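You operate a simulated robot arm through the tools that you are given. There is no shell and no other tool. Be economical: measure what you need, move in short steps, check, and stop when the job is done.

Carry out the task below with a simulated robot arm. There is one attempt and no reset: what you move stays moved.

## Task
Open the right cabinet door, take the pot on the top of the cream bench and put it away on the upper shelf of the grey cabinet, then shut the door. Then take the tag on the slat conveyor and put it away on the stores bench. Then open the drawer of the wiring bench, take the 1.5 mm die from the slat conveyor and put it in the inside of the wiring bench's drawer, then shut the drawer. Then switch the help call switch on. Then take the white foam cap from the slat conveyor and leave it on the middle bay of the top shelf. Do these in the order given. Set down upright: pot, die.
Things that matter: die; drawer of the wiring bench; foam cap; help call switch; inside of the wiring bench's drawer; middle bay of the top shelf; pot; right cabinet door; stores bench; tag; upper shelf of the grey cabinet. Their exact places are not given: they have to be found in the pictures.

Only the result counts: the job must be done as asked and must still hold three seconds after the hand-in. Knocking over, shifting, dropping, spilling or breaking anything else fails it. A push-on lid holds only when it is set on centred and level and pressed home; a screw cap is set on level and turned clockwise until tight.

## Robot
A 6-joint arm with a two-finger parallel gripper on a trunk, on a base that drives. Base frame: it is fixed to the floor where the robot stands at the start and does not move with it; the origin is under the middle of the robot, x ahead of it, y to its left, z up. Units: mm, degrees, N and s.
With the tool pointing down near the work surface it reaches from about 320 to 700 mm from the robot's upright axis, wherever it stands. Its first joint turns from -166.0 to 166.0 degrees. Places, roughly: die [4250, 3000, 750]; drawer of the wiring bench [1100, 1300, 600]; foam cap [5500, 3000, 750]; help call switch [5200, 2800, 700]; inside of the wiring bench's drawer [1100, 1200, 600]; middle bay of the top shelf (119x24 cm) [5740, 3580, 1280]; pot [10000, 1750, 750]; right cabinet door [0, -1800, 500]; stores bench [1100, 5300, 800]; tag [4250, 3000, 750]; upper shelf of the grey cabinet [200, -2000, 600]. Payload 4.1 kg.
Tool frame: the origin (TCP) lies between the finger pads and is the grasp point; the fingertips stand 23 mm ahead of it; z points along the fingers, y is the line along which they close. Largest opening 94 mm; finger width 38, thickness 10; the body of the gripper, 54 by 96 mm, starts 39 mm behind the TCP.
Orientation is told as [roll, pitch, yaw] about the base's x, y, z axes, in that order, counted from this pose: with the fingers straight down and closing along the base's y, the tool's x points along the base's -x, its y along +y and its z along -z.

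## Interface
- The arm moves only by the tool send_rows. Its argument "commands" is a list that holds one entry, the list of rows, each a list of 7 numbers: the shift along the base's x, y, z in units of 20 mm (1.0 is 20 mm), then the turn, a rotation vector about the base's x, y, z in units of 8 degrees (1.0 is 8 degrees), then the finger opening in cm, from 0 to 9.4. In form: [[[tx, ty, tz, wx, wy, wz, jaw], ...]]. A call has 1 to 10 rows; each row shifts and turns the commanded pose from where the row before left it. A call with a number of a shift or a turn outside -1 to 1 is refused whole. Rows are played at 5 a second. More than 50 mm and 8.6 degrees between two rows, or a gripper value outside its range, and nothing of the call is played. Where a pose cannot be reached the arm comes as near as it can. A force on the tool above 40 N (or 10 N above the force at the start of the call, whichever is more), or a blocked arm, ends the call early, and 0.2 s more pass. Each finger travels about 45 mm/s and halts on what it meets, pressing with about 42 N; the grip force reading is that of the motor and also rises with nothing between the fingers. The clock runs only during rows and for 0.2 s after the last one: add rows that do not move to give the fingers time. The reply holds the time, the measured pose of the TCP, the force on the tool along the base axes, the opening and the grip force, in the units named above and with some noise, with the torque about the TCP (base axes, N m) and any sound that the robot's microphone picked up.
- Cameras (640 x 400 px; columns grow to the right, rows downward): "scene" is now at [25.6, 171.5, 1352.5]; the picture's right is [0.04, -1.00, 0.00], its down [-0.60, -0.02, -0.80] and it looks along [0.80, 0.03, -0.60] (base axes); focal length 253 px, centre (320, 200). "wrist" rides on the gripper at [86, 16, -74] in the tool frame; the picture's right is [-0.18, 0.98, 0.00], its down [-0.58, -0.11, -0.81] and it looks along [-0.79, -0.15, 0.59] (tool axes); focal length 243 px, centre (320, 200).
- grab_frame(camera): a new picture of that camera. It takes no simulated time.
- raise_lower(by): slides the trunk up (or, below 0, down) by that many mm; the arm and the scene camera ride with it, the base frame stays. It gives what a move gives, with no picture.
- steer(legs): drives the robot by 1 to 6 legs, each [ahead, turn to the left] in mm and degrees, along the robot's own axes; the way and the turn of a leg run together, so that a leg with both is an arc; at most 1500 mm and 180 degrees a leg. The arm and the cameras ride along, it lands a little off, and it stops where it bumps. It gives what a move gives.
- head_to(pan, tilt): turns the head with the scene camera to pan (to the left, within 155 degrees either way) and tilt (down, from -29 to 69), counted from straight ahead of the robot. It gives what a move gives.
- pixel_to_xyz(camera, pixels): there is no depth. For up to 12 entries [column, row, z] of the newest picture of that camera ("zoom" is the newest enlarged one), the place [x, y] in the base frame at which the ray of that pixel passes the height z, good to about 2 mm, but the place of the scene camera against the robot may be out by one fixed shift of up to 12 mm in any direction. It takes no simulated time.
- enlarge(camera, box): a new picture of the part [left, top, right, bottom] of that camera's present view, enlarged. It takes no simulated time.
- hand_in(): hands the job in; it is judged then, once.

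Go step by step. Measure first, check grasps and placings, and put right what went wrong. The budget is 141 turns and 146 pictures, counting those below and the enlarged ones. Unless the task says otherwise, let go and move clear before handing in.

The tools are called after "Request:" as name(argument=value, ...) on one line, values as JSON. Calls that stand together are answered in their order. send_rows: Moves the arm, as the interface text tells. Its arguments: {"type":"object","properties":{"commands":{"type":"array","items":{"type":"array","items":{"type":"array","items":{"type":"number"}}}}},"required":["commands"]} The other tools are called the same way: raise_lower (by) slides the trunk up or down; steer (legs) drives the base; head_to (pan, tilt) turns the head that bears the scene camera; grab_frame (camera) takes a picture; pixel_to_xyz (camera, pixels) gives the place at which the rays of pixels pass given heights; enlarge (camera, box) takes an enlarged picture of a part of a camera's view; hand_in () hands the job in.

At the start:

```text
time_s: 0.0
eef_pos: [481.3, 122.6, 886.6]
orientation: [0.0, 0.0, 0.0]
wrist_force: [-0.2, -0.6, -0.7]
wrist_torque: [0.02, 0.0, 0.0]
finger_gap: 93.9
grasp_force: 0.1
trunk travel left (down, up): [-300.0, 290.0]
robot x, y, heading: [-1.6, -2.9, 0.1]
head pan, tilt: [2.3, 37.2]
```

scene: 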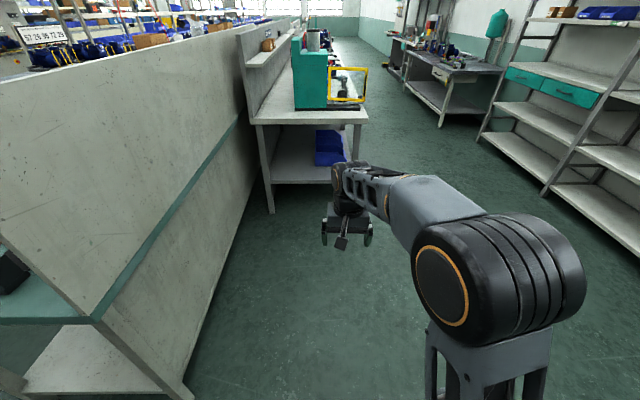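
wrist: 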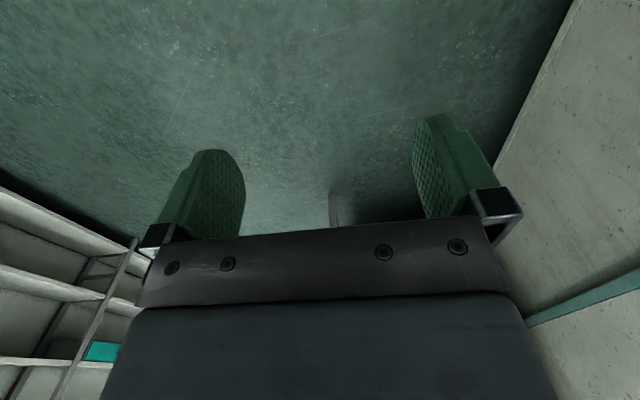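

The start picture shows a wall of benches to the left and an aisle ahead. I'll turn the head right to see the grey cabinet.

Request:
head_to(pan=-90, tilt=25)

Request:
grab_frame(camera="scene")

Request:
head_to(pan=0, tilt=10)

Request:
grab_frame(camera="scene")

```text
time_s: 1.7
eef_pos: [480.1, 123.2, 885.1]
orientation: [-0.1, 0.0, 0.1]
wrist_force: [0.0, 0.5, 0.2]
wrist_torque: [-0.01, 0.02, -0.02]
finger_gap: 94.0
grasp_force: 0.1
trunk travel left (down, up): [-300.0, 290.0]
robot x, y, heading: [-1.2, 1.4, 0.1]
head pan, tilt: [-90.0, 25.0]
```

```text
143 pictures are left
```

scene: 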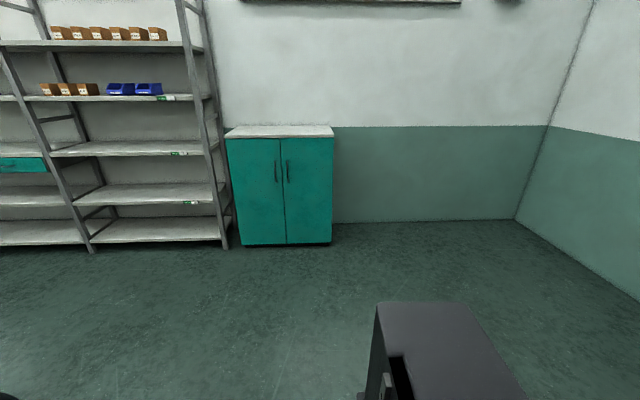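

```text
time_s: 3.3
eef_pos: [481.6, 123.6, 887.7]
orientation: [0.0, 0.0, 0.0]
wrist_force: [-0.5, -0.7, -0.3]
wrist_torque: [0.03, -0.01, -0.01]
finger_gap: 94.0
grasp_force: 0.1
trunk travel left (down, up): [-300.0, 290.0]
robot x, y, heading: [-1.1, -4.4, -0.2]
head pan, tilt: [0.0, 10.0]
```

```text
142 pictures are left
```

scene: 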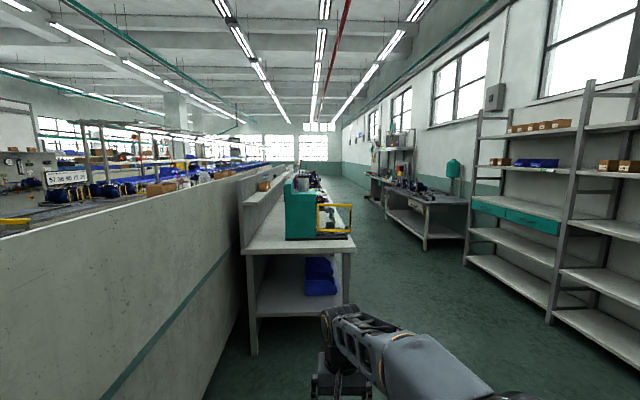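

The grey cabinet with teal doors stands on the right wall; right door handle near (288,171). I'll turn to face it and drive nearer.

Request:
steer(legs=[[0, -90], [750, 0]])

Request:
head_to(pan=0, tilt=40)

Request:
grab_frame(camera="scene")

```text
time_s: 11.3
eef_pos: [83.6, -1240.2, 886.2]
orientation: [0.0, 0.0, -91.9]
wrist_force: [0.0, -0.6, 0.4]
wrist_torque: [0.02, -0.02, 0.03]
finger_gap: 94.1
grasp_force: 0.0
trunk travel left (down, up): [-300.0, 290.0]
robot x, y, heading: [-20.5, -750.3, -91.9]
head pan, tilt: [0.0, 10.0]
```

```text
time_s: 12.2
eef_pos: [83.7, -1239.0, 886.8]
orientation: [0.0, -0.1, -91.8]
wrist_force: [0.1, 0.5, -0.3]
wrist_torque: [0.02, 0.0, -0.01]
finger_gap: 93.8
grasp_force: 0.0
trunk travel left (down, up): [-300.0, 290.0]
robot x, y, heading: [-19.1, -754.4, -91.8]
head pan, tilt: [0.0, 40.0]
```

```text
141 pictures are left
```

scene: 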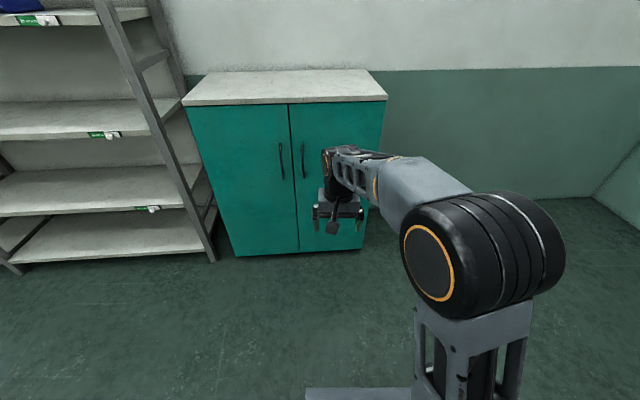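

Request:
pixel_to_xyz(camera="scene", pixels=[[237, 256, 30], [298, 251, 30], [360, 246, 30], [185, 105, 850], [386, 100, 850], [302, 145, 700], [303, 176, 600], [303, 176, 650], [279, 145, 700]])

Request:
enlarge(camera="scene", box=[180, 60, 400, 260])

```text
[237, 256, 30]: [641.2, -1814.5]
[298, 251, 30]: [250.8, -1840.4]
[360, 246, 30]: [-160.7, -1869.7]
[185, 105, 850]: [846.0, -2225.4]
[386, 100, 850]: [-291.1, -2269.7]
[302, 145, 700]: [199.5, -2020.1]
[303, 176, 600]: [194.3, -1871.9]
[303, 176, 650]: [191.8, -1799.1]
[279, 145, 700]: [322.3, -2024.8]
```

```text
2.00 times, centred on (290, 160) of scene
```

zoom: 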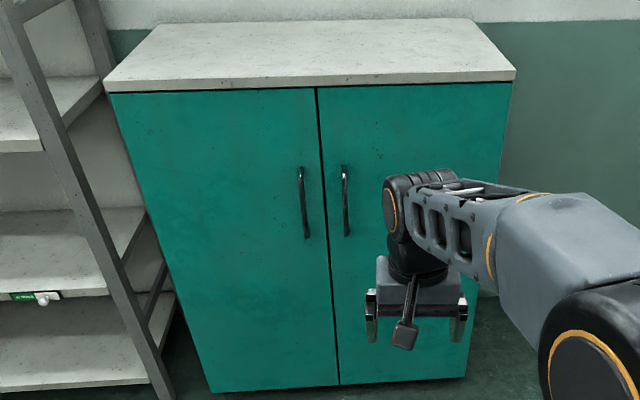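

The cabinet front is near y≈-1840, the right-door handle (302,145)-(303,176) near x≈195, z≈640-800. I'll drive in so the handle is straight ahead.

Request:
steer(legs=[[0, 25], [430, 0], [0, -23]])

Request:
send_rows(commands=[[[0, 0.5, -1, -1, 0, 0, 9.4], [0, 0.5, -1, -1, 0, 0, 9.4], [0, 0.5, -1, -1, 0, 0, 9.4], [0, 0.5, -1, -1, 0, 0, 9.4], [0, 0, -1, -1, 0, 0, 9.4], [0, 0, -1, -1, 0, 0, 9.4], [0, 0, -1, -1, 0, 0, 9.4], [0, 0, 0, -1, 0, 0, 9.4], [0, 0, 0, -1, 0, 0, 9.4], [0, 0, 0, -1, 0, 0, 9.4]]])

Request:
grab_frame(camera="scene")

Request:
grab_frame(camera="wrist")

```text
time_s: 17.3
eef_pos: [256.3, -1631.4, 885.4]
orientation: [-0.1, 0.0, -90.7]
wrist_force: [0.4, 0.5, 0.4]
wrist_torque: [0.0, 0.01, 0.02]
finger_gap: 94.1
grasp_force: 0.0
trunk travel left (down, up): [-300.0, 290.0]
robot x, y, heading: [137.0, -1152.6, -90.7]
head pan, tilt: [0.0, 40.0]
```

```text
time_s: 19.5
eef_pos: [253.6, -1596.6, 770.2]
orientation: [-1.6, -72.5, -91.2]
wrist_force: [-0.3, 0.9, -0.1]
wrist_torque: [-0.01, 0.02, -0.02]
finger_gap: 94.1
grasp_force: 0.1
out of reach, approached as far as the arm can: row 5, 6, 10
trunk travel left (down, up): [-300.0, 290.0]
robot x, y, heading: [137.7, -1146.0, -90.3]
head pan, tilt: [0.0, 40.0]
```

```text
139 pictures are left
```

scene: 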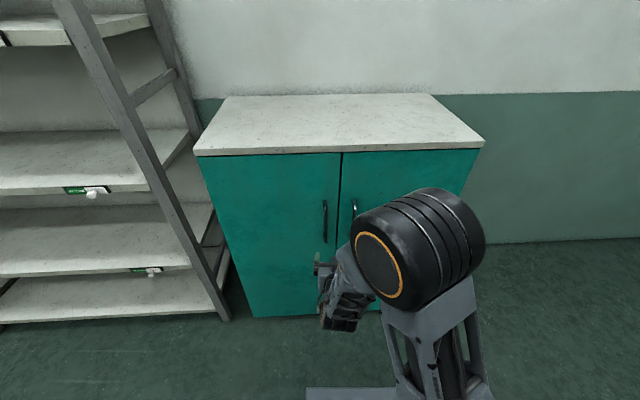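

```text
138 pictures are left
```

wrist: 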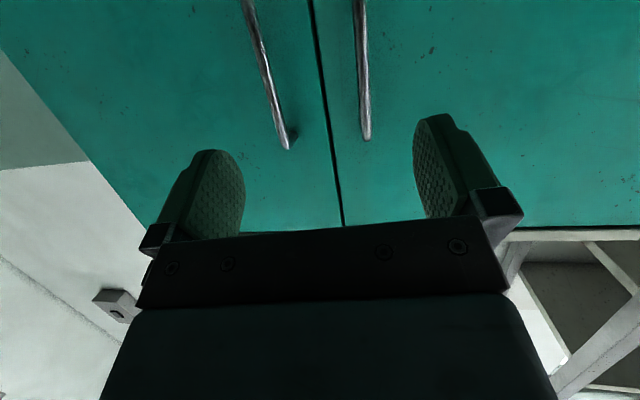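

The arm neared a fold limit, so I'll measure the handle before reaching further out. Right handle is at (354,200)-(354,220) in the scene picture.

Request:
enlarge(camera="scene", box=[190, 90, 500, 320])

Request:
pixel_to_xyz(camera="scene", pixels=[[341, 153, 990], [341, 153, 1000], [200, 156, 1000], [478, 149, 1000], [354, 200, 800], [324, 202, 800], [325, 242, 640], [252, 316, 30], [252, 316, 60]])

Request:
pixel_to_xyz(camera="wrist", pixels=[[287, 150, 800], [287, 150, 820], [287, 150, 840], [367, 140, 800], [367, 140, 820], [367, 140, 840]])

```text
1.74 times, centred on (345, 205) of scene
```

zoom: 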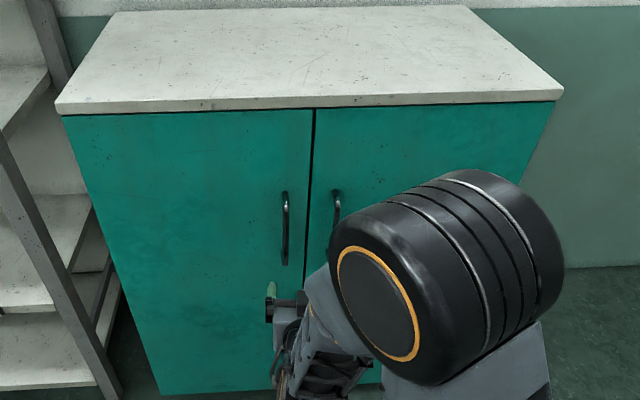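

```text
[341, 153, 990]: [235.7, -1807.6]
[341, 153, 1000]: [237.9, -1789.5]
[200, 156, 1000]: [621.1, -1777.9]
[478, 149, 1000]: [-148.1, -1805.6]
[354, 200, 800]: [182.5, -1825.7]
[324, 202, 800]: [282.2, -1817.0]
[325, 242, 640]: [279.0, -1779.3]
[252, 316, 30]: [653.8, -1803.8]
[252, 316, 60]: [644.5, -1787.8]
```

```text
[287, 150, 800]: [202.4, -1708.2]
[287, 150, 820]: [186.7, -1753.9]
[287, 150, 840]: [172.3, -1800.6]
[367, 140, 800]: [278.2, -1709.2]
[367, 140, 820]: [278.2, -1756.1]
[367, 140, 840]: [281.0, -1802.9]
```

Handle is about x 182, y -1790, mid z 725. I'll align in x and approach.

Request:
send_rows(commands=[[[-0.9, -1, 0, 0, 0, 0, 9.4], [-0.9, -1, 0, 0, 0, 0, 9.4], [-0.9, -1, 0, 0, 0, 0, 9.4], [-0.8, -1, 0, 0, 0, 0, 9.4], [0, -1, 0, -0.8, 0, 0, 9.4], [0, 0, 0, 0, 0, 0, 9.4]]])

Request:
grab_frame(camera="wrist")

Request:
grab_frame(camera="scene")

```text
time_s: 20.9
eef_pos: [205.3, -1703.8, 792.0]
orientation: [-3.5, -78.8, -89.6]
wrist_force: [0.2, -0.2, -0.2]
wrist_torque: [0.01, -0.02, -0.03]
finger_gap: 94.1
grasp_force: 0.0
out of reach, approached as far as the arm can: row 2, 3, 4, 5
trunk travel left (down, up): [-300.0, 290.0]
robot x, y, heading: [141.1, -1148.7, -90.8]
head pan, tilt: [0.0, 40.0]
```

```text
136 pictures are left
```

wrist: 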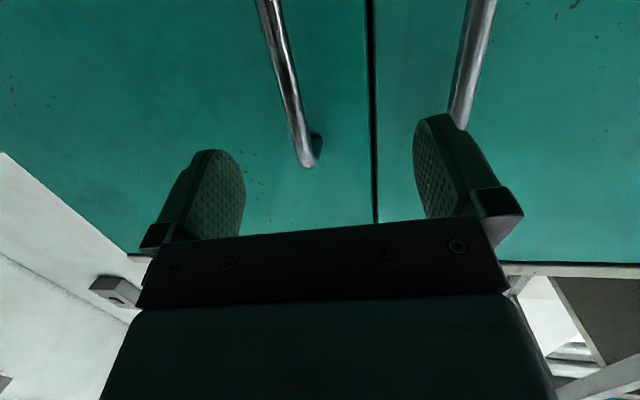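

```text
135 pictures are left
```

scene: 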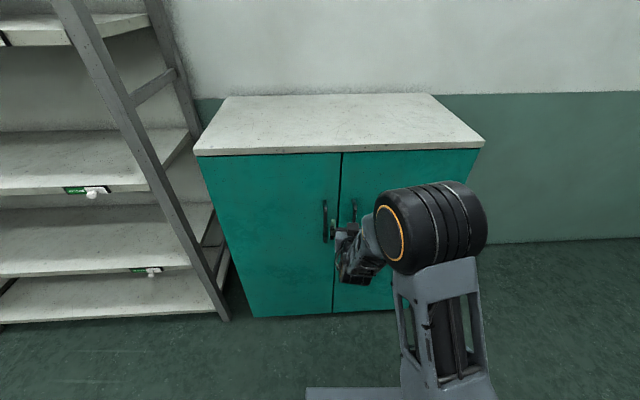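

The TCP sits at z 792, too high; I'll lower the trunk 70 mm and re-check.

Request:
raise_lower(by=-75)

Request:
send_rows(commands=[[[-0.9, -0.5, 0, 0, 0, 0, 9.4], [0, -0.8, 0, 0, 0, 0, 9.4], [0, 0, 0, 0, 0, 0, 9.4]]])

Request:
grab_frame(camera="wrist")

```text
time_s: 22.0
eef_pos: [205.6, -1703.1, 716.3]
orientation: [-3.6, -78.8, -89.8]
wrist_force: [-0.4, 0.3, -0.1]
wrist_torque: [-0.02, 0.01, -0.02]
finger_gap: 94.3
grasp_force: 0.1
trunk travel left (down, up): [-225.0, 365.0]
robot x, y, heading: [140.1, -1148.8, -90.6]
head pan, tilt: [0.0, 40.0]
```

```text
time_s: 22.8
eef_pos: [189.4, -1731.7, 721.5]
orientation: [-4.6, -78.6, -88.8]
wrist_force: [0.1, 0.7, 0.6]
wrist_torque: [0.01, -0.01, -0.01]
finger_gap: 94.2
grasp_force: 0.0
out of reach, approached as far as the arm can: row 1
trunk travel left (down, up): [-225.0, 365.0]
robot x, y, heading: [135.3, -1148.0, -90.5]
head pan, tilt: [0.0, 40.0]
```

```text
134 pictures are left
```

wrist: 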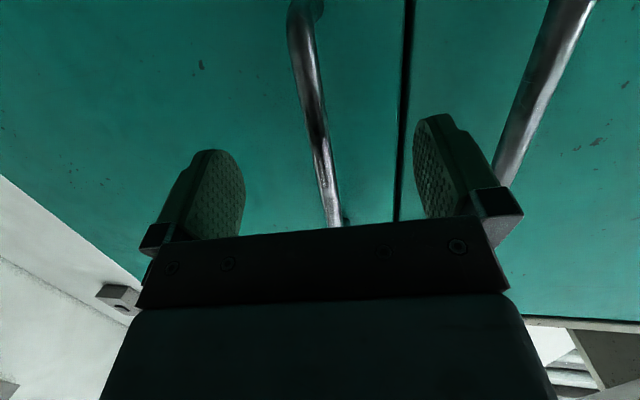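

The handle lies between the fingers. I'll advance 45 mm and close on it.

Request:
send_rows(commands=[[[0, -0.8, 0, 0, 0, 0, 9.4], [0, -0.8, 0, 0, 0, 0, 9.4], [0, -0.7, 0, 0, 0, 0, 9.4], [0, 0, 0, 0, 0, 0, 9.4]]])

Request:
grab_frame(camera="wrist")

Request:
grab_frame(camera="scene")

```text
time_s: 23.6
eef_pos: [192.2, -1765.2, 721.0]
orientation: [-4.1, -78.5, -89.1]
wrist_force: [-3.4, 30.4, 11.9]
wrist_torque: [-0.76, -0.74, 1.55]
finger_gap: 90.9
grasp_force: 0.1
trunk travel left (down, up): [-225.0, 365.0]
robot x, y, heading: [138.4, -1147.6, -90.7]
head pan, tilt: [0.0, 40.0]
stopped in row 3: the force on the tool passed its limit at 59 N (the readings are from after the stop); the commanded pose is now the measured one
```

```text
133 pictures are left
```

wrist: 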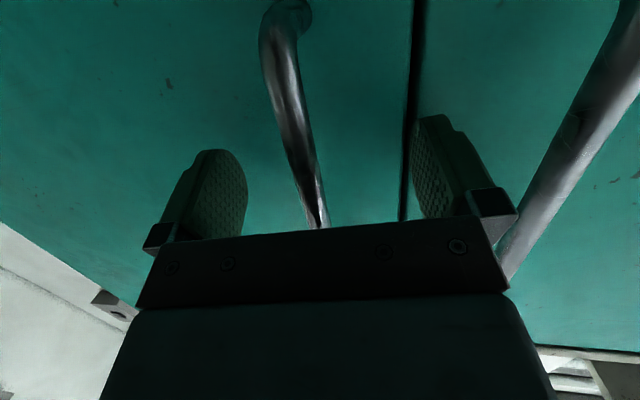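

```text
132 pictures are left
```

scene: 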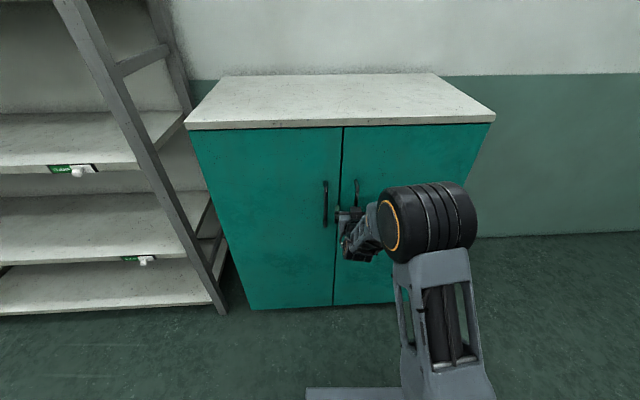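

Fingertips touched the door face at about y=-1790. I'll back off 6 mm and close on the handle.

Request:
send_rows(commands=[[[0, 0.3, 0, 0, 0, 0, 9.0], [0, 0, 0, 0, 0, 0, 5], [0, 0, 0, 0, 0, 0, 0], [0, 0, 0, 0, 0, 0, 0], [0, 0, 0, 0, 0, 0, 0], [0, 0, 0, 0, 0, 0, 0], [0, 0, 0, 0, 0, 0, 0]]])

Request:
grab_frame(camera="wrist")

```text
time_s: 25.1
eef_pos: [187.8, -1761.6, 718.1]
orientation: [-2.7, -78.2, -90.9]
wrist_force: [-25.7, 2.1, -2.2]
wrist_torque: [-0.37, -1.7, 0.0]
finger_gap: 12.2
grasp_force: 44.8
trunk travel left (down, up): [-225.0, 365.0]
robot x, y, heading: [136.7, -1147.9, -90.6]
head pan, tilt: [0.0, 40.0]
```

```text
131 pictures are left
```

wrist: 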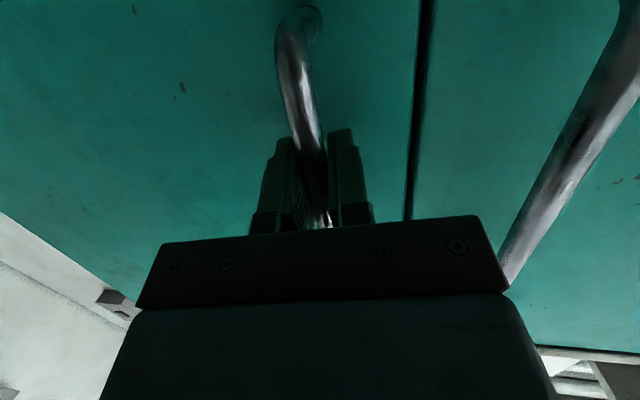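

The handle is gripped (12 mm gap, 45 N). I'll pull along the door's arc with slow yaw.

Request:
send_rows(commands=[[[-0.2, 0, 0, 0, 0, 0, 0], [-0.15, 0.6, 0, 0, 0, 0.3, 0], [-0.15, 0.8, 0, 0, 0, 0.35, 0], [-0.2, 0.8, 0, 0, 0, 0.4, 0], [-0.25, 0.8, 0, 0, 0, 0.4, 0], [-0.3, 0.8, 0, 0, 0, 0.4, 0]]])

Request:
grab_frame(camera="scene")

```text
time_s: 25.7
eef_pos: [186.2, -1756.8, 718.7]
orientation: [-2.0, -78.3, -91.9]
wrist_force: [-8.0, -2.7, -1.1]
wrist_torque: [0.22, -1.61, -0.15]
finger_gap: 11.7
grasp_force: 44.7
out of reach, approached as far as the arm can: row 2
trunk travel left (down, up): [-225.0, 365.0]
robot x, y, heading: [136.4, -1148.0, -91.1]
head pan, tilt: [0.0, 40.0]
stopped in row 2: the force on the tool passed its limit at 49 N (the readings are from after the stop); the commanded pose is now the measured one
```

```text
130 pictures are left
```

scene: 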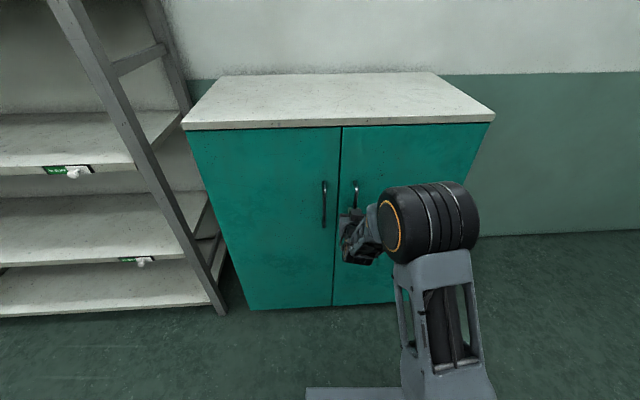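

The arm is at a joint limit here; I'll pull with the base instead, gripping the handle, driving back 80 mm.

Request:
steer(legs=[[-80, 0]])

Request:
grab_frame(camera="scene")

```text
time_s: 26.6
eef_pos: [180.4, -1726.2, 717.9]
orientation: [-1.5, -78.4, -93.6]
wrist_force: [-4.5, -0.4, -3.1]
wrist_torque: [-0.41, -0.68, -0.1]
finger_gap: 11.9
grasp_force: 44.9
trunk travel left (down, up): [-225.0, 365.0]
robot x, y, heading: [139.5, -1115.8, -91.5]
head pan, tilt: [0.0, 40.0]
stopped in leg 1: the force on the tool passed its limit at 52 N (the readings are from after the stop); the commanded pose is now the measured one
```

```text
129 pictures are left
```

scene: 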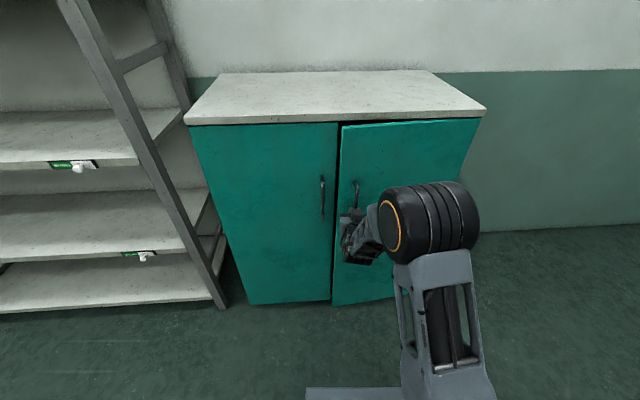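

The door is opening. Continue pulling back in short arcs.

Request:
steer(legs=[[-35, -0.8]])

Request:
steer(legs=[[-35, -1]])

Request:
steer(legs=[[-35, -1.2]])

Request:
grab_frame(camera="scene")

```text
time_s: 27.4
eef_pos: [170.5, -1692.7, 718.8]
orientation: [-1.2, -78.4, -94.8]
wrist_force: [-33.5, -12.3, -3.2]
wrist_torque: [0.1, -0.31, 0.06]
finger_gap: 12.0
grasp_force: 44.9
trunk travel left (down, up): [-225.0, 365.0]
robot x, y, heading: [140.3, -1073.9, -92.3]
head pan, tilt: [0.0, 40.0]
```

```text
time_s: 28.5
eef_pos: [155.7, -1657.2, 718.6]
orientation: [-1.2, -78.5, -96.9]
wrist_force: [-5.0, -1.9, -0.6]
wrist_torque: [0.25, -0.11, -0.01]
finger_gap: 11.8
grasp_force: 45.3
trunk travel left (down, up): [-225.0, 365.0]
robot x, y, heading: [143.6, -1044.2, -93.9]
head pan, tilt: [0.0, 40.0]
stopped in leg 1: the force on the tool passed its limit at 48 N (the readings are from after the stop); the commanded pose is now the measured one
```

```text
time_s: 29.4
eef_pos: [137.3, -1627.5, 718.6]
orientation: [-1.2, -78.5, -98.9]
wrist_force: [-4.9, -3.5, -4.0]
wrist_torque: [-0.13, 0.15, 0.01]
finger_gap: 11.5
grasp_force: 45.4
trunk travel left (down, up): [-225.0, 365.0]
robot x, y, heading: [147.2, -1011.0, -95.9]
head pan, tilt: [0.0, 40.0]
stopped in leg 1: the force on the tool passed its limit at 45 N (the readings are from after the stop); the commanded pose is now the measured one
```

```text
128 pictures are left
```

scene: 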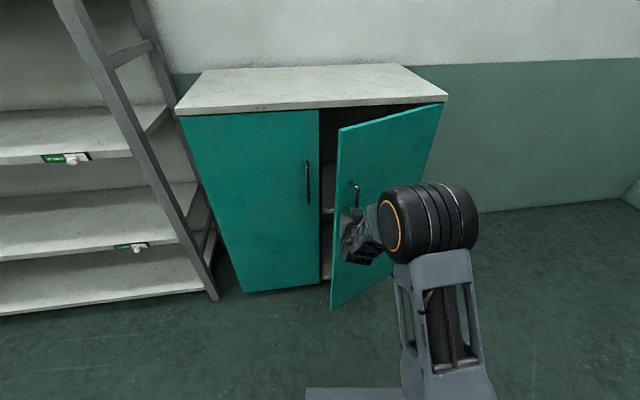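

Door is about 25° open. Continue with arcs with more turn.

Request:
steer(legs=[[-28, -1.8]])

Request:
steer(legs=[[-28, -2.2]])

Request:
steer(legs=[[-25, -2.5]])

Request:
steer(legs=[[-25, -2.5]])

Request:
grab_frame(camera="scene")

```text
time_s: 30.3
eef_pos: [120.4, -1600.1, 718.3]
orientation: [-0.5, -78.5, -101.4]
wrist_force: [-30.6, -22.8, -2.9]
wrist_torque: [0.73, 0.7, 0.0]
finger_gap: 11.8
grasp_force: 45.4
trunk travel left (down, up): [-225.0, 365.0]
robot x, y, heading: [146.1, -986.6, -97.5]
head pan, tilt: [0.0, 40.0]
```

```text
time_s: 31.1
eef_pos: [100.4, -1570.8, 718.1]
orientation: [-0.5, -78.7, -103.9]
wrist_force: [-31.3, -30.0, -5.8]
wrist_torque: [0.12, 1.23, -0.06]
finger_gap: 11.7
grasp_force: 45.2
trunk travel left (down, up): [-225.0, 365.0]
robot x, y, heading: [153.0, -958.9, -99.9]
head pan, tilt: [0.0, 40.0]
```

```text
time_s: 31.9
eef_pos: [78.9, -1544.4, 719.7]
orientation: [-0.4, -78.7, -106.4]
wrist_force: [-27.3, -29.5, -6.2]
wrist_torque: [0.12, 1.11, -0.09]
finger_gap: 11.8
grasp_force: 45.0
trunk travel left (down, up): [-225.0, 365.0]
robot x, y, heading: [153.4, -935.8, -102.2]
head pan, tilt: [0.0, 40.0]
```

```text
time_s: 32.7
eef_pos: [59.3, -1517.7, 721.6]
orientation: [-0.6, -79.1, -108.9]
wrist_force: [-22.6, -29.8, -1.7]
wrist_torque: [0.12, 1.66, -0.12]
finger_gap: 11.8
grasp_force: 44.7
trunk travel left (down, up): [-225.0, 365.0]
robot x, y, heading: [163.6, -908.1, -104.9]
head pan, tilt: [0.0, 40.0]
```

```text
127 pictures are left
```

scene: 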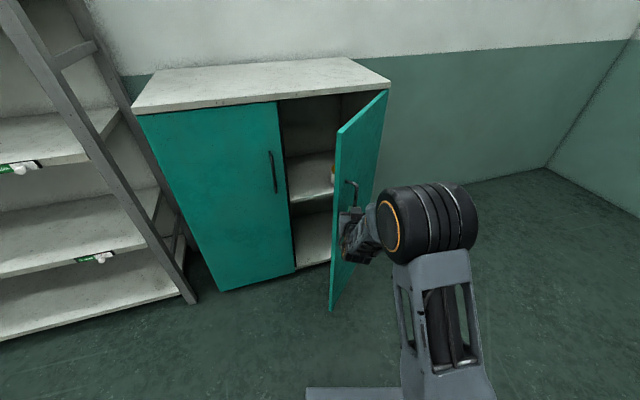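

The door is about 50° open with a shelf visible inside. I'll release the handle and back off, then push the door from its inner side.

Request:
send_rows(commands=[[[0, 0, 0, 0, 0, 0, 3], [0, 0, 0, 0, 0, 0, 4], [0, 0, 0, 0, 0, 0, 4]]])

Request:
steer(legs=[[-90, 0]])

Request:
grab_frame(camera="scene")

```text
time_s: 33.5
eef_pos: [59.6, -1516.8, 723.2]
orientation: [-0.8, -79.2, -108.6]
wrist_force: [-0.2, 0.7, -0.3]
wrist_torque: [0.03, 0.03, -0.01]
finger_gap: 39.9
grasp_force: 0.0
trunk travel left (down, up): [-225.0, 365.0]
robot x, y, heading: [159.6, -908.1, -104.9]
head pan, tilt: [0.0, 40.0]
```

```text
time_s: 34.6
eef_pos: [85.1, -1428.9, 722.3]
orientation: [-0.6, -79.3, -108.4]
wrist_force: [0.1, 0.3, -0.4]
wrist_torque: [-0.01, -0.01, -0.02]
finger_gap: 39.9
grasp_force: 0.1
trunk travel left (down, up): [-225.0, 365.0]
robot x, y, heading: [185.2, -823.9, -104.9]
head pan, tilt: [0.0, 40.0]
```

```text
126 pictures are left
```

scene: 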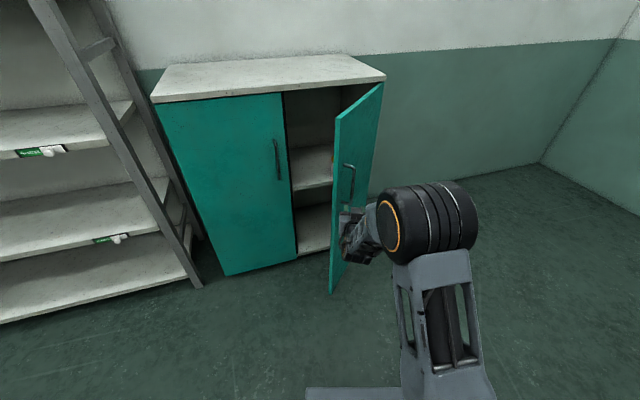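

Clear of the handle. I'll close the fingers, turn left past the door edge, go forward behind the door, and sweep right.

Request:
send_rows(commands=[[[0, 0, 0, 0, 0, 0, 2], [0, 0, 0, 0, 0, 0, 0], [0, 0, 0, 0, 0, 0, 0]]])

Request:
steer(legs=[[0, 17], [130, 0]])

Request:
grab_frame(camera="scene")

```text
time_s: 35.4
eef_pos: [83.8, -1428.1, 722.0]
orientation: [-0.6, -79.4, -108.4]
wrist_force: [-0.1, -0.3, -1.1]
wrist_torque: [-0.02, -0.01, 0.02]
finger_gap: 0.0
grasp_force: 32.0
trunk travel left (down, up): [-225.0, 365.0]
robot x, y, heading: [186.4, -822.7, -104.7]
head pan, tilt: [0.0, 40.0]
```

```text
time_s: 37.7
eef_pos: [272.5, -1562.6, 723.5]
orientation: [-0.7, -79.3, -91.3]
wrist_force: [0.1, 0.1, 0.7]
wrist_torque: [0.02, -0.01, -0.01]
finger_gap: 0.0
grasp_force: 42.5
trunk travel left (down, up): [-225.0, 365.0]
robot x, y, heading: [190.7, -953.7, -87.6]
head pan, tilt: [0.0, 40.0]
```

```text
125 pictures are left
```

scene: 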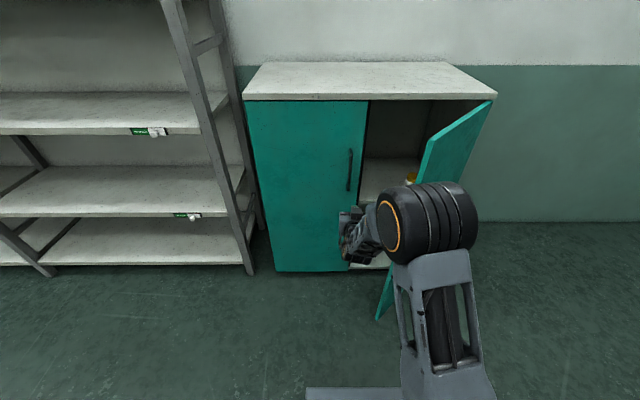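

Positioned inside the door swing. Now sweep right.

Request:
steer(legs=[[0, -20]])

Request:
steer(legs=[[0, -18]])

Request:
grab_frame(camera="scene")

```text
time_s: 39.0
eef_pos: [128.3, -1564.6, 720.9]
orientation: [-1.9, -79.1, -103.5]
wrist_force: [4.5, 4.5, 3.0]
wrist_torque: [-0.12, 0.04, -0.18]
finger_gap: 0.0
grasp_force: 42.3
trunk travel left (down, up): [-225.0, 365.0]
robot x, y, heading: [189.3, -953.7, -101.6]
head pan, tilt: [0.0, 40.0]
stopped in leg 1: the force on the tool passed its limit at 71 N (the readings are from after the stop); the commanded pose is now the measured one
```

```text
time_s: 39.7
eef_pos: [125.7, -1561.6, 721.0]
orientation: [-2.3, -79.0, -103.3]
wrist_force: [10.3, 12.0, 7.0]
wrist_torque: [-0.31, 0.02, -0.6]
finger_gap: 0.0
grasp_force: 42.0
trunk travel left (down, up): [-225.0, 365.0]
robot x, y, heading: [189.1, -949.3, -101.7]
head pan, tilt: [0.0, 40.0]
stopped in leg 1: the force on the tool passed its limit at 61 N (the readings are from after the stop); the commanded pose is now the measured one
```

```text
124 pictures are left
```

scene: 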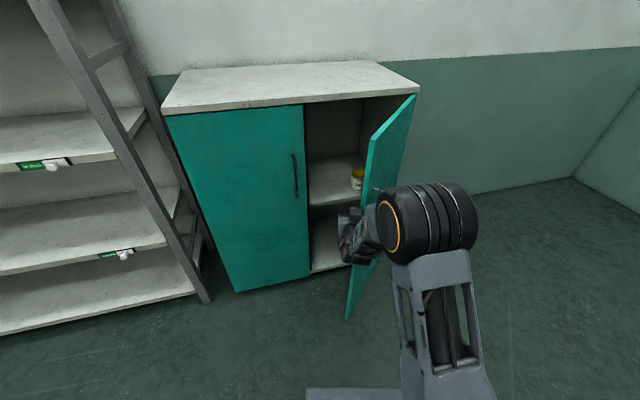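

The push is too near the hinge and not normal to the door. I'll draw back so only the fingers are behind the edge, then pull-sweep along the door's arc.

Request:
steer(legs=[[0, 2], [-40, 0]])

Request:
grab_frame(camera="wrist")

```text
time_s: 41.0
eef_pos: [152.9, -1524.8, 720.6]
orientation: [-2.1, -78.9, -101.3]
wrist_force: [0.4, 0.1, -0.3]
wrist_torque: [-0.02, 0.02, 0.0]
finger_gap: 0.2
grasp_force: 42.2
trunk travel left (down, up): [-225.0, 365.0]
robot x, y, heading: [194.0, -914.2, -100.0]
head pan, tilt: [0.0, 40.0]
```

```text
123 pictures are left
```

wrist: 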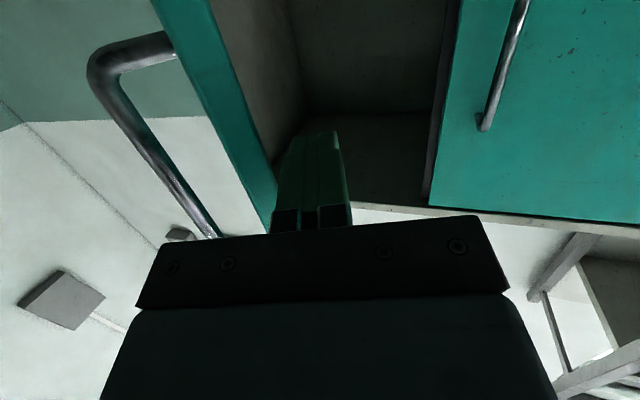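

Fingers are now just inside the door edge (edge at (230,150)). Now sweep with small back-right arcs.

Request:
steer(legs=[[-20, 0], [-6, -2]])

Request:
steer(legs=[[-10, -2]])

Request:
steer(legs=[[-10, -2.5]])

Request:
steer(legs=[[-10, -2.5]])

Request:
grab_frame(camera="wrist")

```text
time_s: 42.1
eef_pos: [135.6, -1496.7, 719.8]
orientation: [-2.1, -78.8, -103.5]
wrist_force: [-0.4, -1.4, -0.3]
wrist_torque: [0.01, 0.0, -0.01]
finger_gap: 0.0
grasp_force: 41.9
trunk travel left (down, up): [-225.0, 365.0]
robot x, y, heading: [200.0, -887.9, -101.6]
head pan, tilt: [0.0, 40.0]
```

```text
time_s: 42.9
eef_pos: [117.1, -1484.8, 719.6]
orientation: [-2.1, -78.8, -105.6]
wrist_force: [-0.7, 0.1, -0.2]
wrist_torque: [0.03, -0.02, 0.01]
finger_gap: 0.0
grasp_force: 42.0
trunk travel left (down, up): [-225.0, 365.0]
robot x, y, heading: [204.9, -877.0, -104.0]
head pan, tilt: [0.0, 40.0]
```

```text
time_s: 43.7
eef_pos: [94.0, -1471.1, 720.2]
orientation: [-2.1, -78.8, -107.9]
wrist_force: [0.1, -0.4, 0.0]
wrist_torque: [-0.01, 0.04, -0.02]
finger_gap: 0.2
grasp_force: 42.4
trunk travel left (down, up): [-225.0, 365.0]
robot x, y, heading: [207.8, -872.8, -106.6]
head pan, tilt: [0.0, 40.0]
```

```text
time_s: 44.5
eef_pos: [69.1, -1456.2, 720.0]
orientation: [-2.1, -78.9, -110.4]
wrist_force: [-0.1, 0.6, -0.8]
wrist_torque: [-0.02, 0.02, -0.03]
finger_gap: 0.0
grasp_force: 41.7
trunk travel left (down, up): [-225.0, 365.0]
robot x, y, heading: [205.3, -859.7, -109.0]
head pan, tilt: [0.0, 40.0]
```

```text
122 pictures are left
```

wrist: 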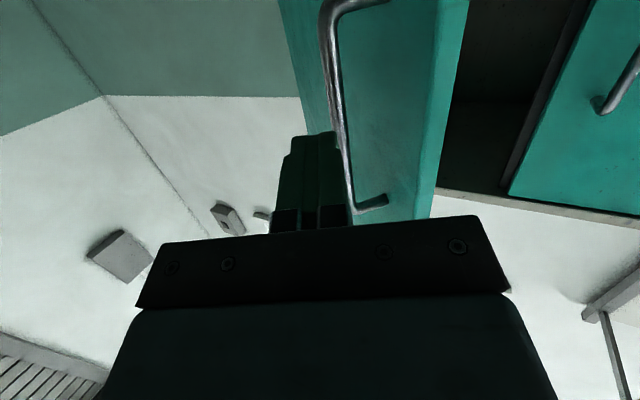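

The fingers slid past outside the edge. I'll go back left, advance deeper (TCP y≈-1545), and sweep again.

Request:
steer(legs=[[0, 9], [72, 0]])

Request:
steer(legs=[[0, -2.5]])

Request:
grab_frame(camera="wrist")

```text
time_s: 46.2
eef_pos: [153.2, -1540.0, 719.9]
orientation: [-2.1, -78.8, -101.4]
wrist_force: [-0.1, 0.5, -0.5]
wrist_torque: [0.03, 0.01, 0.01]
finger_gap: 0.0
grasp_force: 41.9
trunk travel left (down, up): [-225.0, 365.0]
robot x, y, heading: [199.6, -931.7, -100.0]
head pan, tilt: [0.0, 40.0]
```

```text
time_s: 47.0
eef_pos: [126.8, -1538.2, 720.8]
orientation: [-2.1, -78.8, -103.9]
wrist_force: [0.6, -0.5, -0.9]
wrist_torque: [0.02, 0.01, -0.01]
finger_gap: 0.1
grasp_force: 42.0
trunk travel left (down, up): [-225.0, 365.0]
robot x, y, heading: [199.1, -933.7, -102.3]
head pan, tilt: [0.0, 40.0]
```

```text
121 pictures are left
```

wrist: 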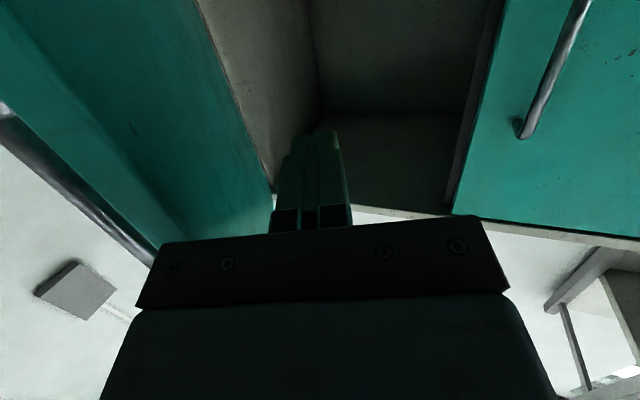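

Fingers are inside the door now. Sweep in small arcs.

Request:
steer(legs=[[-8, -2]])

Request:
steer(legs=[[-10, -2]])

Request:
steer(legs=[[-10, -2.5]])

Request:
grab_frame(camera="wrist")

```text
time_s: 47.8
eef_pos: [105.8, -1528.4, 719.5]
orientation: [-2.2, -78.9, -106.1]
wrist_force: [0.1, 0.4, 0.4]
wrist_torque: [-0.01, 0.02, -0.02]
finger_gap: 0.0
grasp_force: 42.2
trunk travel left (down, up): [-225.0, 365.0]
robot x, y, heading: [201.4, -923.2, -104.4]
head pan, tilt: [0.0, 40.0]
```

```text
time_s: 48.6
eef_pos: [87.7, -1514.2, 718.8]
orientation: [-2.1, -78.9, -108.0]
wrist_force: [0.2, 0.1, 0.3]
wrist_torque: [0.03, 0.02, -0.03]
finger_gap: 0.0
grasp_force: 41.5
trunk travel left (down, up): [-225.0, 365.0]
robot x, y, heading: [202.7, -916.3, -106.5]
head pan, tilt: [0.0, 40.0]
```

```text
time_s: 49.4
eef_pos: [64.6, -1499.0, 719.2]
orientation: [-2.2, -78.9, -110.4]
wrist_force: [0.9, 0.0, 0.1]
wrist_torque: [-0.02, 0.02, 0.0]
finger_gap: 0.0
grasp_force: 41.9
trunk travel left (down, up): [-225.0, 365.0]
robot x, y, heading: [206.8, -904.5, -109.2]
head pan, tilt: [0.0, 40.0]
```

```text
120 pictures are left
```

wrist: 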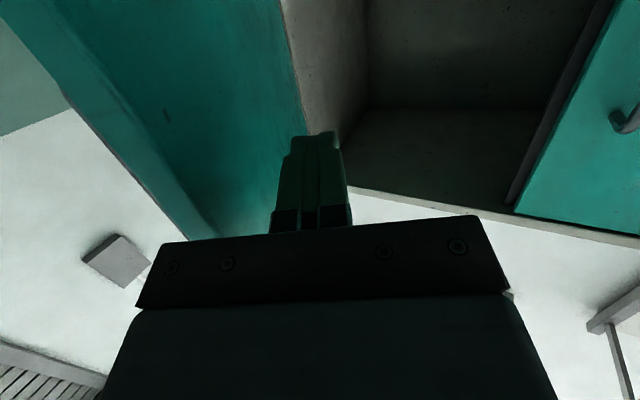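

Still inside the door. Continue sweeping.

Request:
steer(legs=[[-3, -3]])

Request:
steer(legs=[[-3, -3]])

Request:
steer(legs=[[-3, -3]])

Request:
steer(legs=[[-3, -3]])

Request:
grab_frame(camera="scene")

```text
time_s: 50.2
eef_pos: [34.7, -1489.4, 718.9]
orientation: [-2.0, -78.9, -113.6]
wrist_force: [-0.3, -0.3, -0.5]
wrist_torque: [0.0, 0.01, 0.02]
finger_gap: 0.4
grasp_force: 42.3
trunk travel left (down, up): [-225.0, 365.0]
robot x, y, heading: [205.4, -900.6, -112.3]
head pan, tilt: [0.0, 40.0]
```

```text
time_s: 51.0
eef_pos: [4.5, -1475.5, 719.4]
orientation: [-2.1, -78.9, -116.6]
wrist_force: [-0.5, 0.4, -0.1]
wrist_torque: [-0.01, -0.01, 0.0]
finger_gap: 0.0
grasp_force: 42.0
trunk travel left (down, up): [-225.0, 365.0]
robot x, y, heading: [207.1, -899.3, -115.1]
head pan, tilt: [0.0, 40.0]
```

```text
time_s: 51.8
eef_pos: [-24.3, -1461.1, 720.0]
orientation: [-2.1, -78.9, -119.6]
wrist_force: [0.1, 0.5, -0.1]
wrist_torque: [-0.01, 0.01, 0.05]
finger_gap: 0.1
grasp_force: 42.3
trunk travel left (down, up): [-225.0, 365.0]
robot x, y, heading: [211.7, -897.7, -118.1]
head pan, tilt: [0.0, 40.0]
```

```text
time_s: 52.6
eef_pos: [-51.9, -1444.9, 720.0]
orientation: [-2.2, -78.9, -122.6]
wrist_force: [0.1, 1.0, -0.1]
wrist_torque: [-0.02, 0.02, 0.0]
finger_gap: 0.0
grasp_force: 41.7
trunk travel left (down, up): [-225.0, 365.0]
robot x, y, heading: [209.5, -894.1, -121.1]
head pan, tilt: [0.0, 40.0]
```

```text
119 pictures are left
```

scene: 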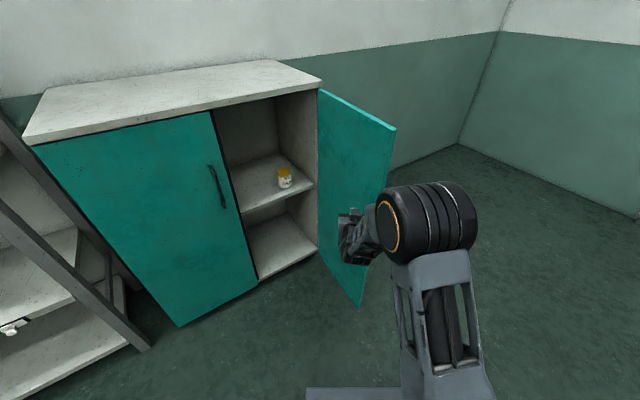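

The door is wide open and the upper shelf with a small jar is visible. I'll measure shelf and door geometry.

Request:
pixel_to_xyz(camera="scene", pixels=[[318, 92, 990], [395, 129, 990], [242, 208, 500], [313, 184, 500], [242, 208, 550], [313, 184, 550], [285, 187, 500], [285, 187, 550], [285, 187, 600], [258, 282, 50], [276, 152, 550], [276, 152, 500]])

Request:
enlarge(camera="scene", box=[200, 80, 400, 290])

```text
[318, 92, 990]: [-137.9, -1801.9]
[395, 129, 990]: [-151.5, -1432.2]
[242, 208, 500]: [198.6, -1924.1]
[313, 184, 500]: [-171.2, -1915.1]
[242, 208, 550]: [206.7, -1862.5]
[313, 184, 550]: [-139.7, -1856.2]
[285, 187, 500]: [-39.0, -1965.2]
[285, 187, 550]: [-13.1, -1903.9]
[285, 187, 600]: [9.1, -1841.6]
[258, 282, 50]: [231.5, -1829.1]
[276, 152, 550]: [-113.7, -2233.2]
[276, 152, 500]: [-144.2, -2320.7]
```

```text
1.90 times, centred on (300, 185) of scene
```

zoom: 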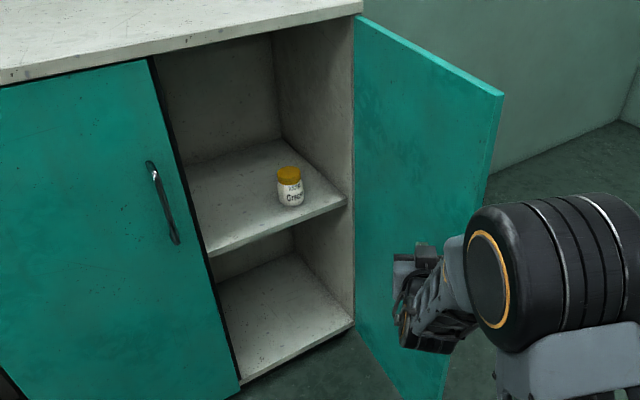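

The door is open ~92°, hinge at (-138,-1802); the upper shelf is at z≈560 with a jar near (-8,-1891). Now turn to the aisle and look.

Request:
steer(legs=[[0, 121]])

Request:
head_to(pan=0, tilt=20)

Request:
grab_frame(camera="scene")

```text
time_s: 58.0
eef_pos: [820.2, -842.7, 719.2]
orientation: [-2.1, -78.9, -2.6]
wrist_force: [-0.7, 0.9, -0.8]
wrist_torque: [-0.02, 0.0, 0.0]
finger_gap: 0.2
grasp_force: 42.2
trunk travel left (down, up): [-225.0, 365.0]
robot x, y, heading: [210.2, -891.5, -0.9]
head pan, tilt: [0.0, 40.0]
```

```text
time_s: 58.9
eef_pos: [819.6, -842.9, 718.8]
orientation: [-2.2, -78.9, -2.7]
wrist_force: [0.2, -0.6, -0.3]
wrist_torque: [0.01, -0.02, 0.01]
finger_gap: 0.0
grasp_force: 42.2
trunk travel left (down, up): [-225.0, 365.0]
robot x, y, heading: [212.3, -891.6, -1.0]
head pan, tilt: [0.0, 20.0]
```

```text
117 pictures are left
```

scene: 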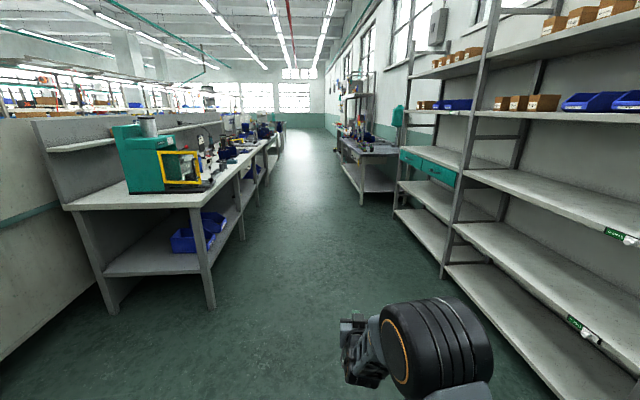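

Request:
pixel_to_xyz(camera="scene", pixels=[[212, 307, 0], [243, 240, 0], [362, 205, 0], [440, 278, 0], [282, 130, 0], [285, 150, 0], [340, 150, 0], [325, 128, 0], [300, 130, 0]])

Request:
enlarge(camera="scene", box=[200, 60, 400, 185])

```text
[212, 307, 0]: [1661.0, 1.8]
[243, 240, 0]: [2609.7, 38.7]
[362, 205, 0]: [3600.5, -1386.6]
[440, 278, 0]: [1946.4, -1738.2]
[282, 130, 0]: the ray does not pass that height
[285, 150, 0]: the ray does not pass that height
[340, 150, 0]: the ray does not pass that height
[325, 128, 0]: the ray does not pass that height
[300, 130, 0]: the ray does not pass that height
```

```text
3.20 times, centred on (300, 122) of scene
```

zoom: 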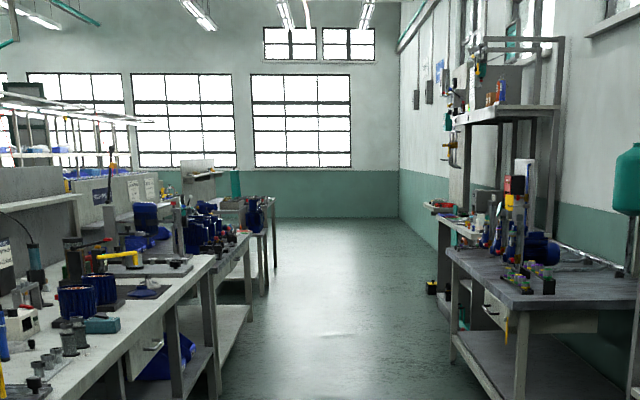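

The aisle is clear between y≈0 and y≈-1390. I'll drive along it.

Request:
steer(legs=[[0, 2.5], [1500, 0], [1500, 0], [1500, 0], [1300, 0]])

Request:
grab_frame(camera="scene")

Request:
head_to(pan=60, tilt=20)

Request:
grab_frame(camera="scene")

```text
time_s: 86.7
eef_pos: [6570.1, -647.3, 720.2]
orientation: [-2.1, -78.9, 1.2]
wrist_force: [-0.5, -1.1, 0.7]
wrist_torque: [0.0, 0.02, 0.0]
finger_gap: 0.0
grasp_force: 42.3
trunk travel left (down, up): [-225.0, 365.0]
robot x, y, heading: [5966.0, -732.3, 2.5]
head pan, tilt: [0.0, 20.0]
```

```text
115 pictures are left
```

scene: 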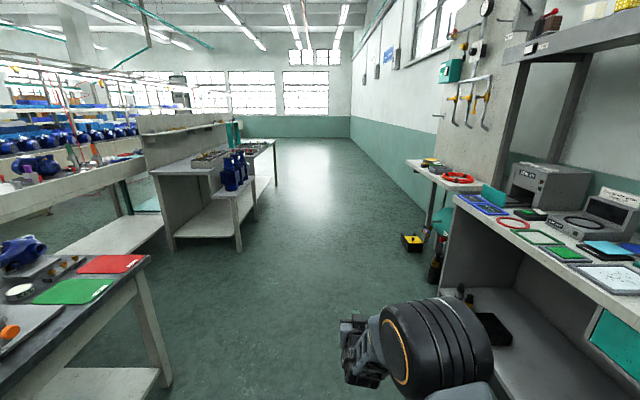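

```text
time_s: 88.0
eef_pos: [6572.2, -647.7, 720.4]
orientation: [-2.0, -79.0, 1.2]
wrist_force: [-0.3, -0.7, 0.0]
wrist_torque: [0.01, -0.03, -0.02]
finger_gap: 0.2
grasp_force: 42.4
trunk travel left (down, up): [-225.0, 365.0]
robot x, y, heading: [5964.3, -736.8, 3.0]
head pan, tilt: [60.0, 20.0]
```

```text
114 pictures are left
```

scene: 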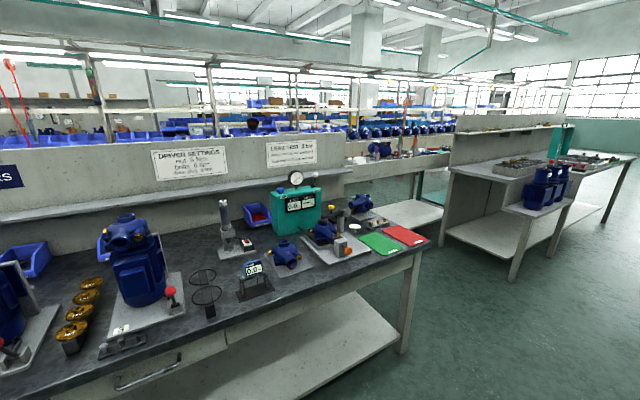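

There's a gap between left benches near x≈7.5 m. I'll drive further and look left.

Request:
steer(legs=[[1450, -2]])

Request:
grab_frame(camera="scene")

Request:
head_to(pan=100, tilt=15)

Request:
grab_frame(camera="scene")

```text
time_s: 95.2
eef_pos: [8026.1, -613.0, 719.2]
orientation: [-2.1, -79.0, -0.3]
wrist_force: [0.2, 0.4, -0.5]
wrist_torque: [0.02, 0.01, 0.02]
finger_gap: 0.1
grasp_force: 41.7
trunk travel left (down, up): [-225.0, 365.0]
robot x, y, heading: [7414.8, -691.2, 1.1]
head pan, tilt: [60.0, 20.0]
```

```text
113 pictures are left
```

scene: 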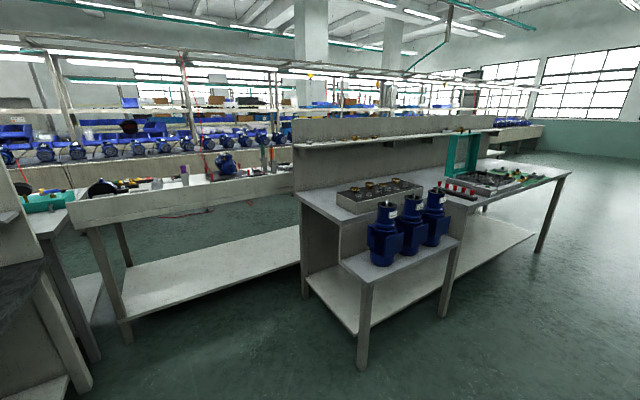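

```text
time_s: 96.3
eef_pos: [8024.3, -614.1, 719.9]
orientation: [-2.2, -78.9, -0.3]
wrist_force: [0.1, 0.1, -0.2]
wrist_torque: [-0.01, 0.01, 0.03]
finger_gap: 0.0
grasp_force: 41.4
trunk travel left (down, up): [-225.0, 365.0]
robot x, y, heading: [7412.9, -689.1, 1.1]
head pan, tilt: [100.0, 15.0]
```

```text
112 pictures are left
```

scene: 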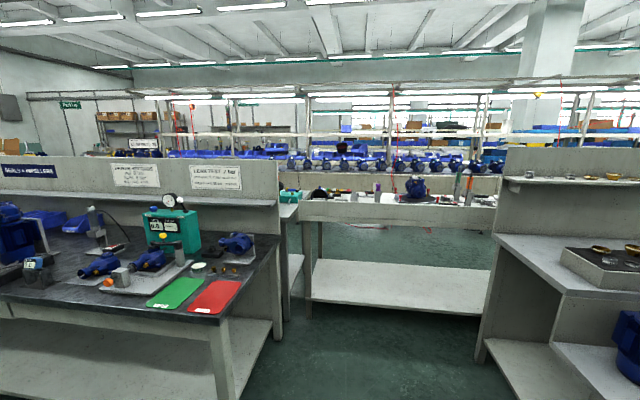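

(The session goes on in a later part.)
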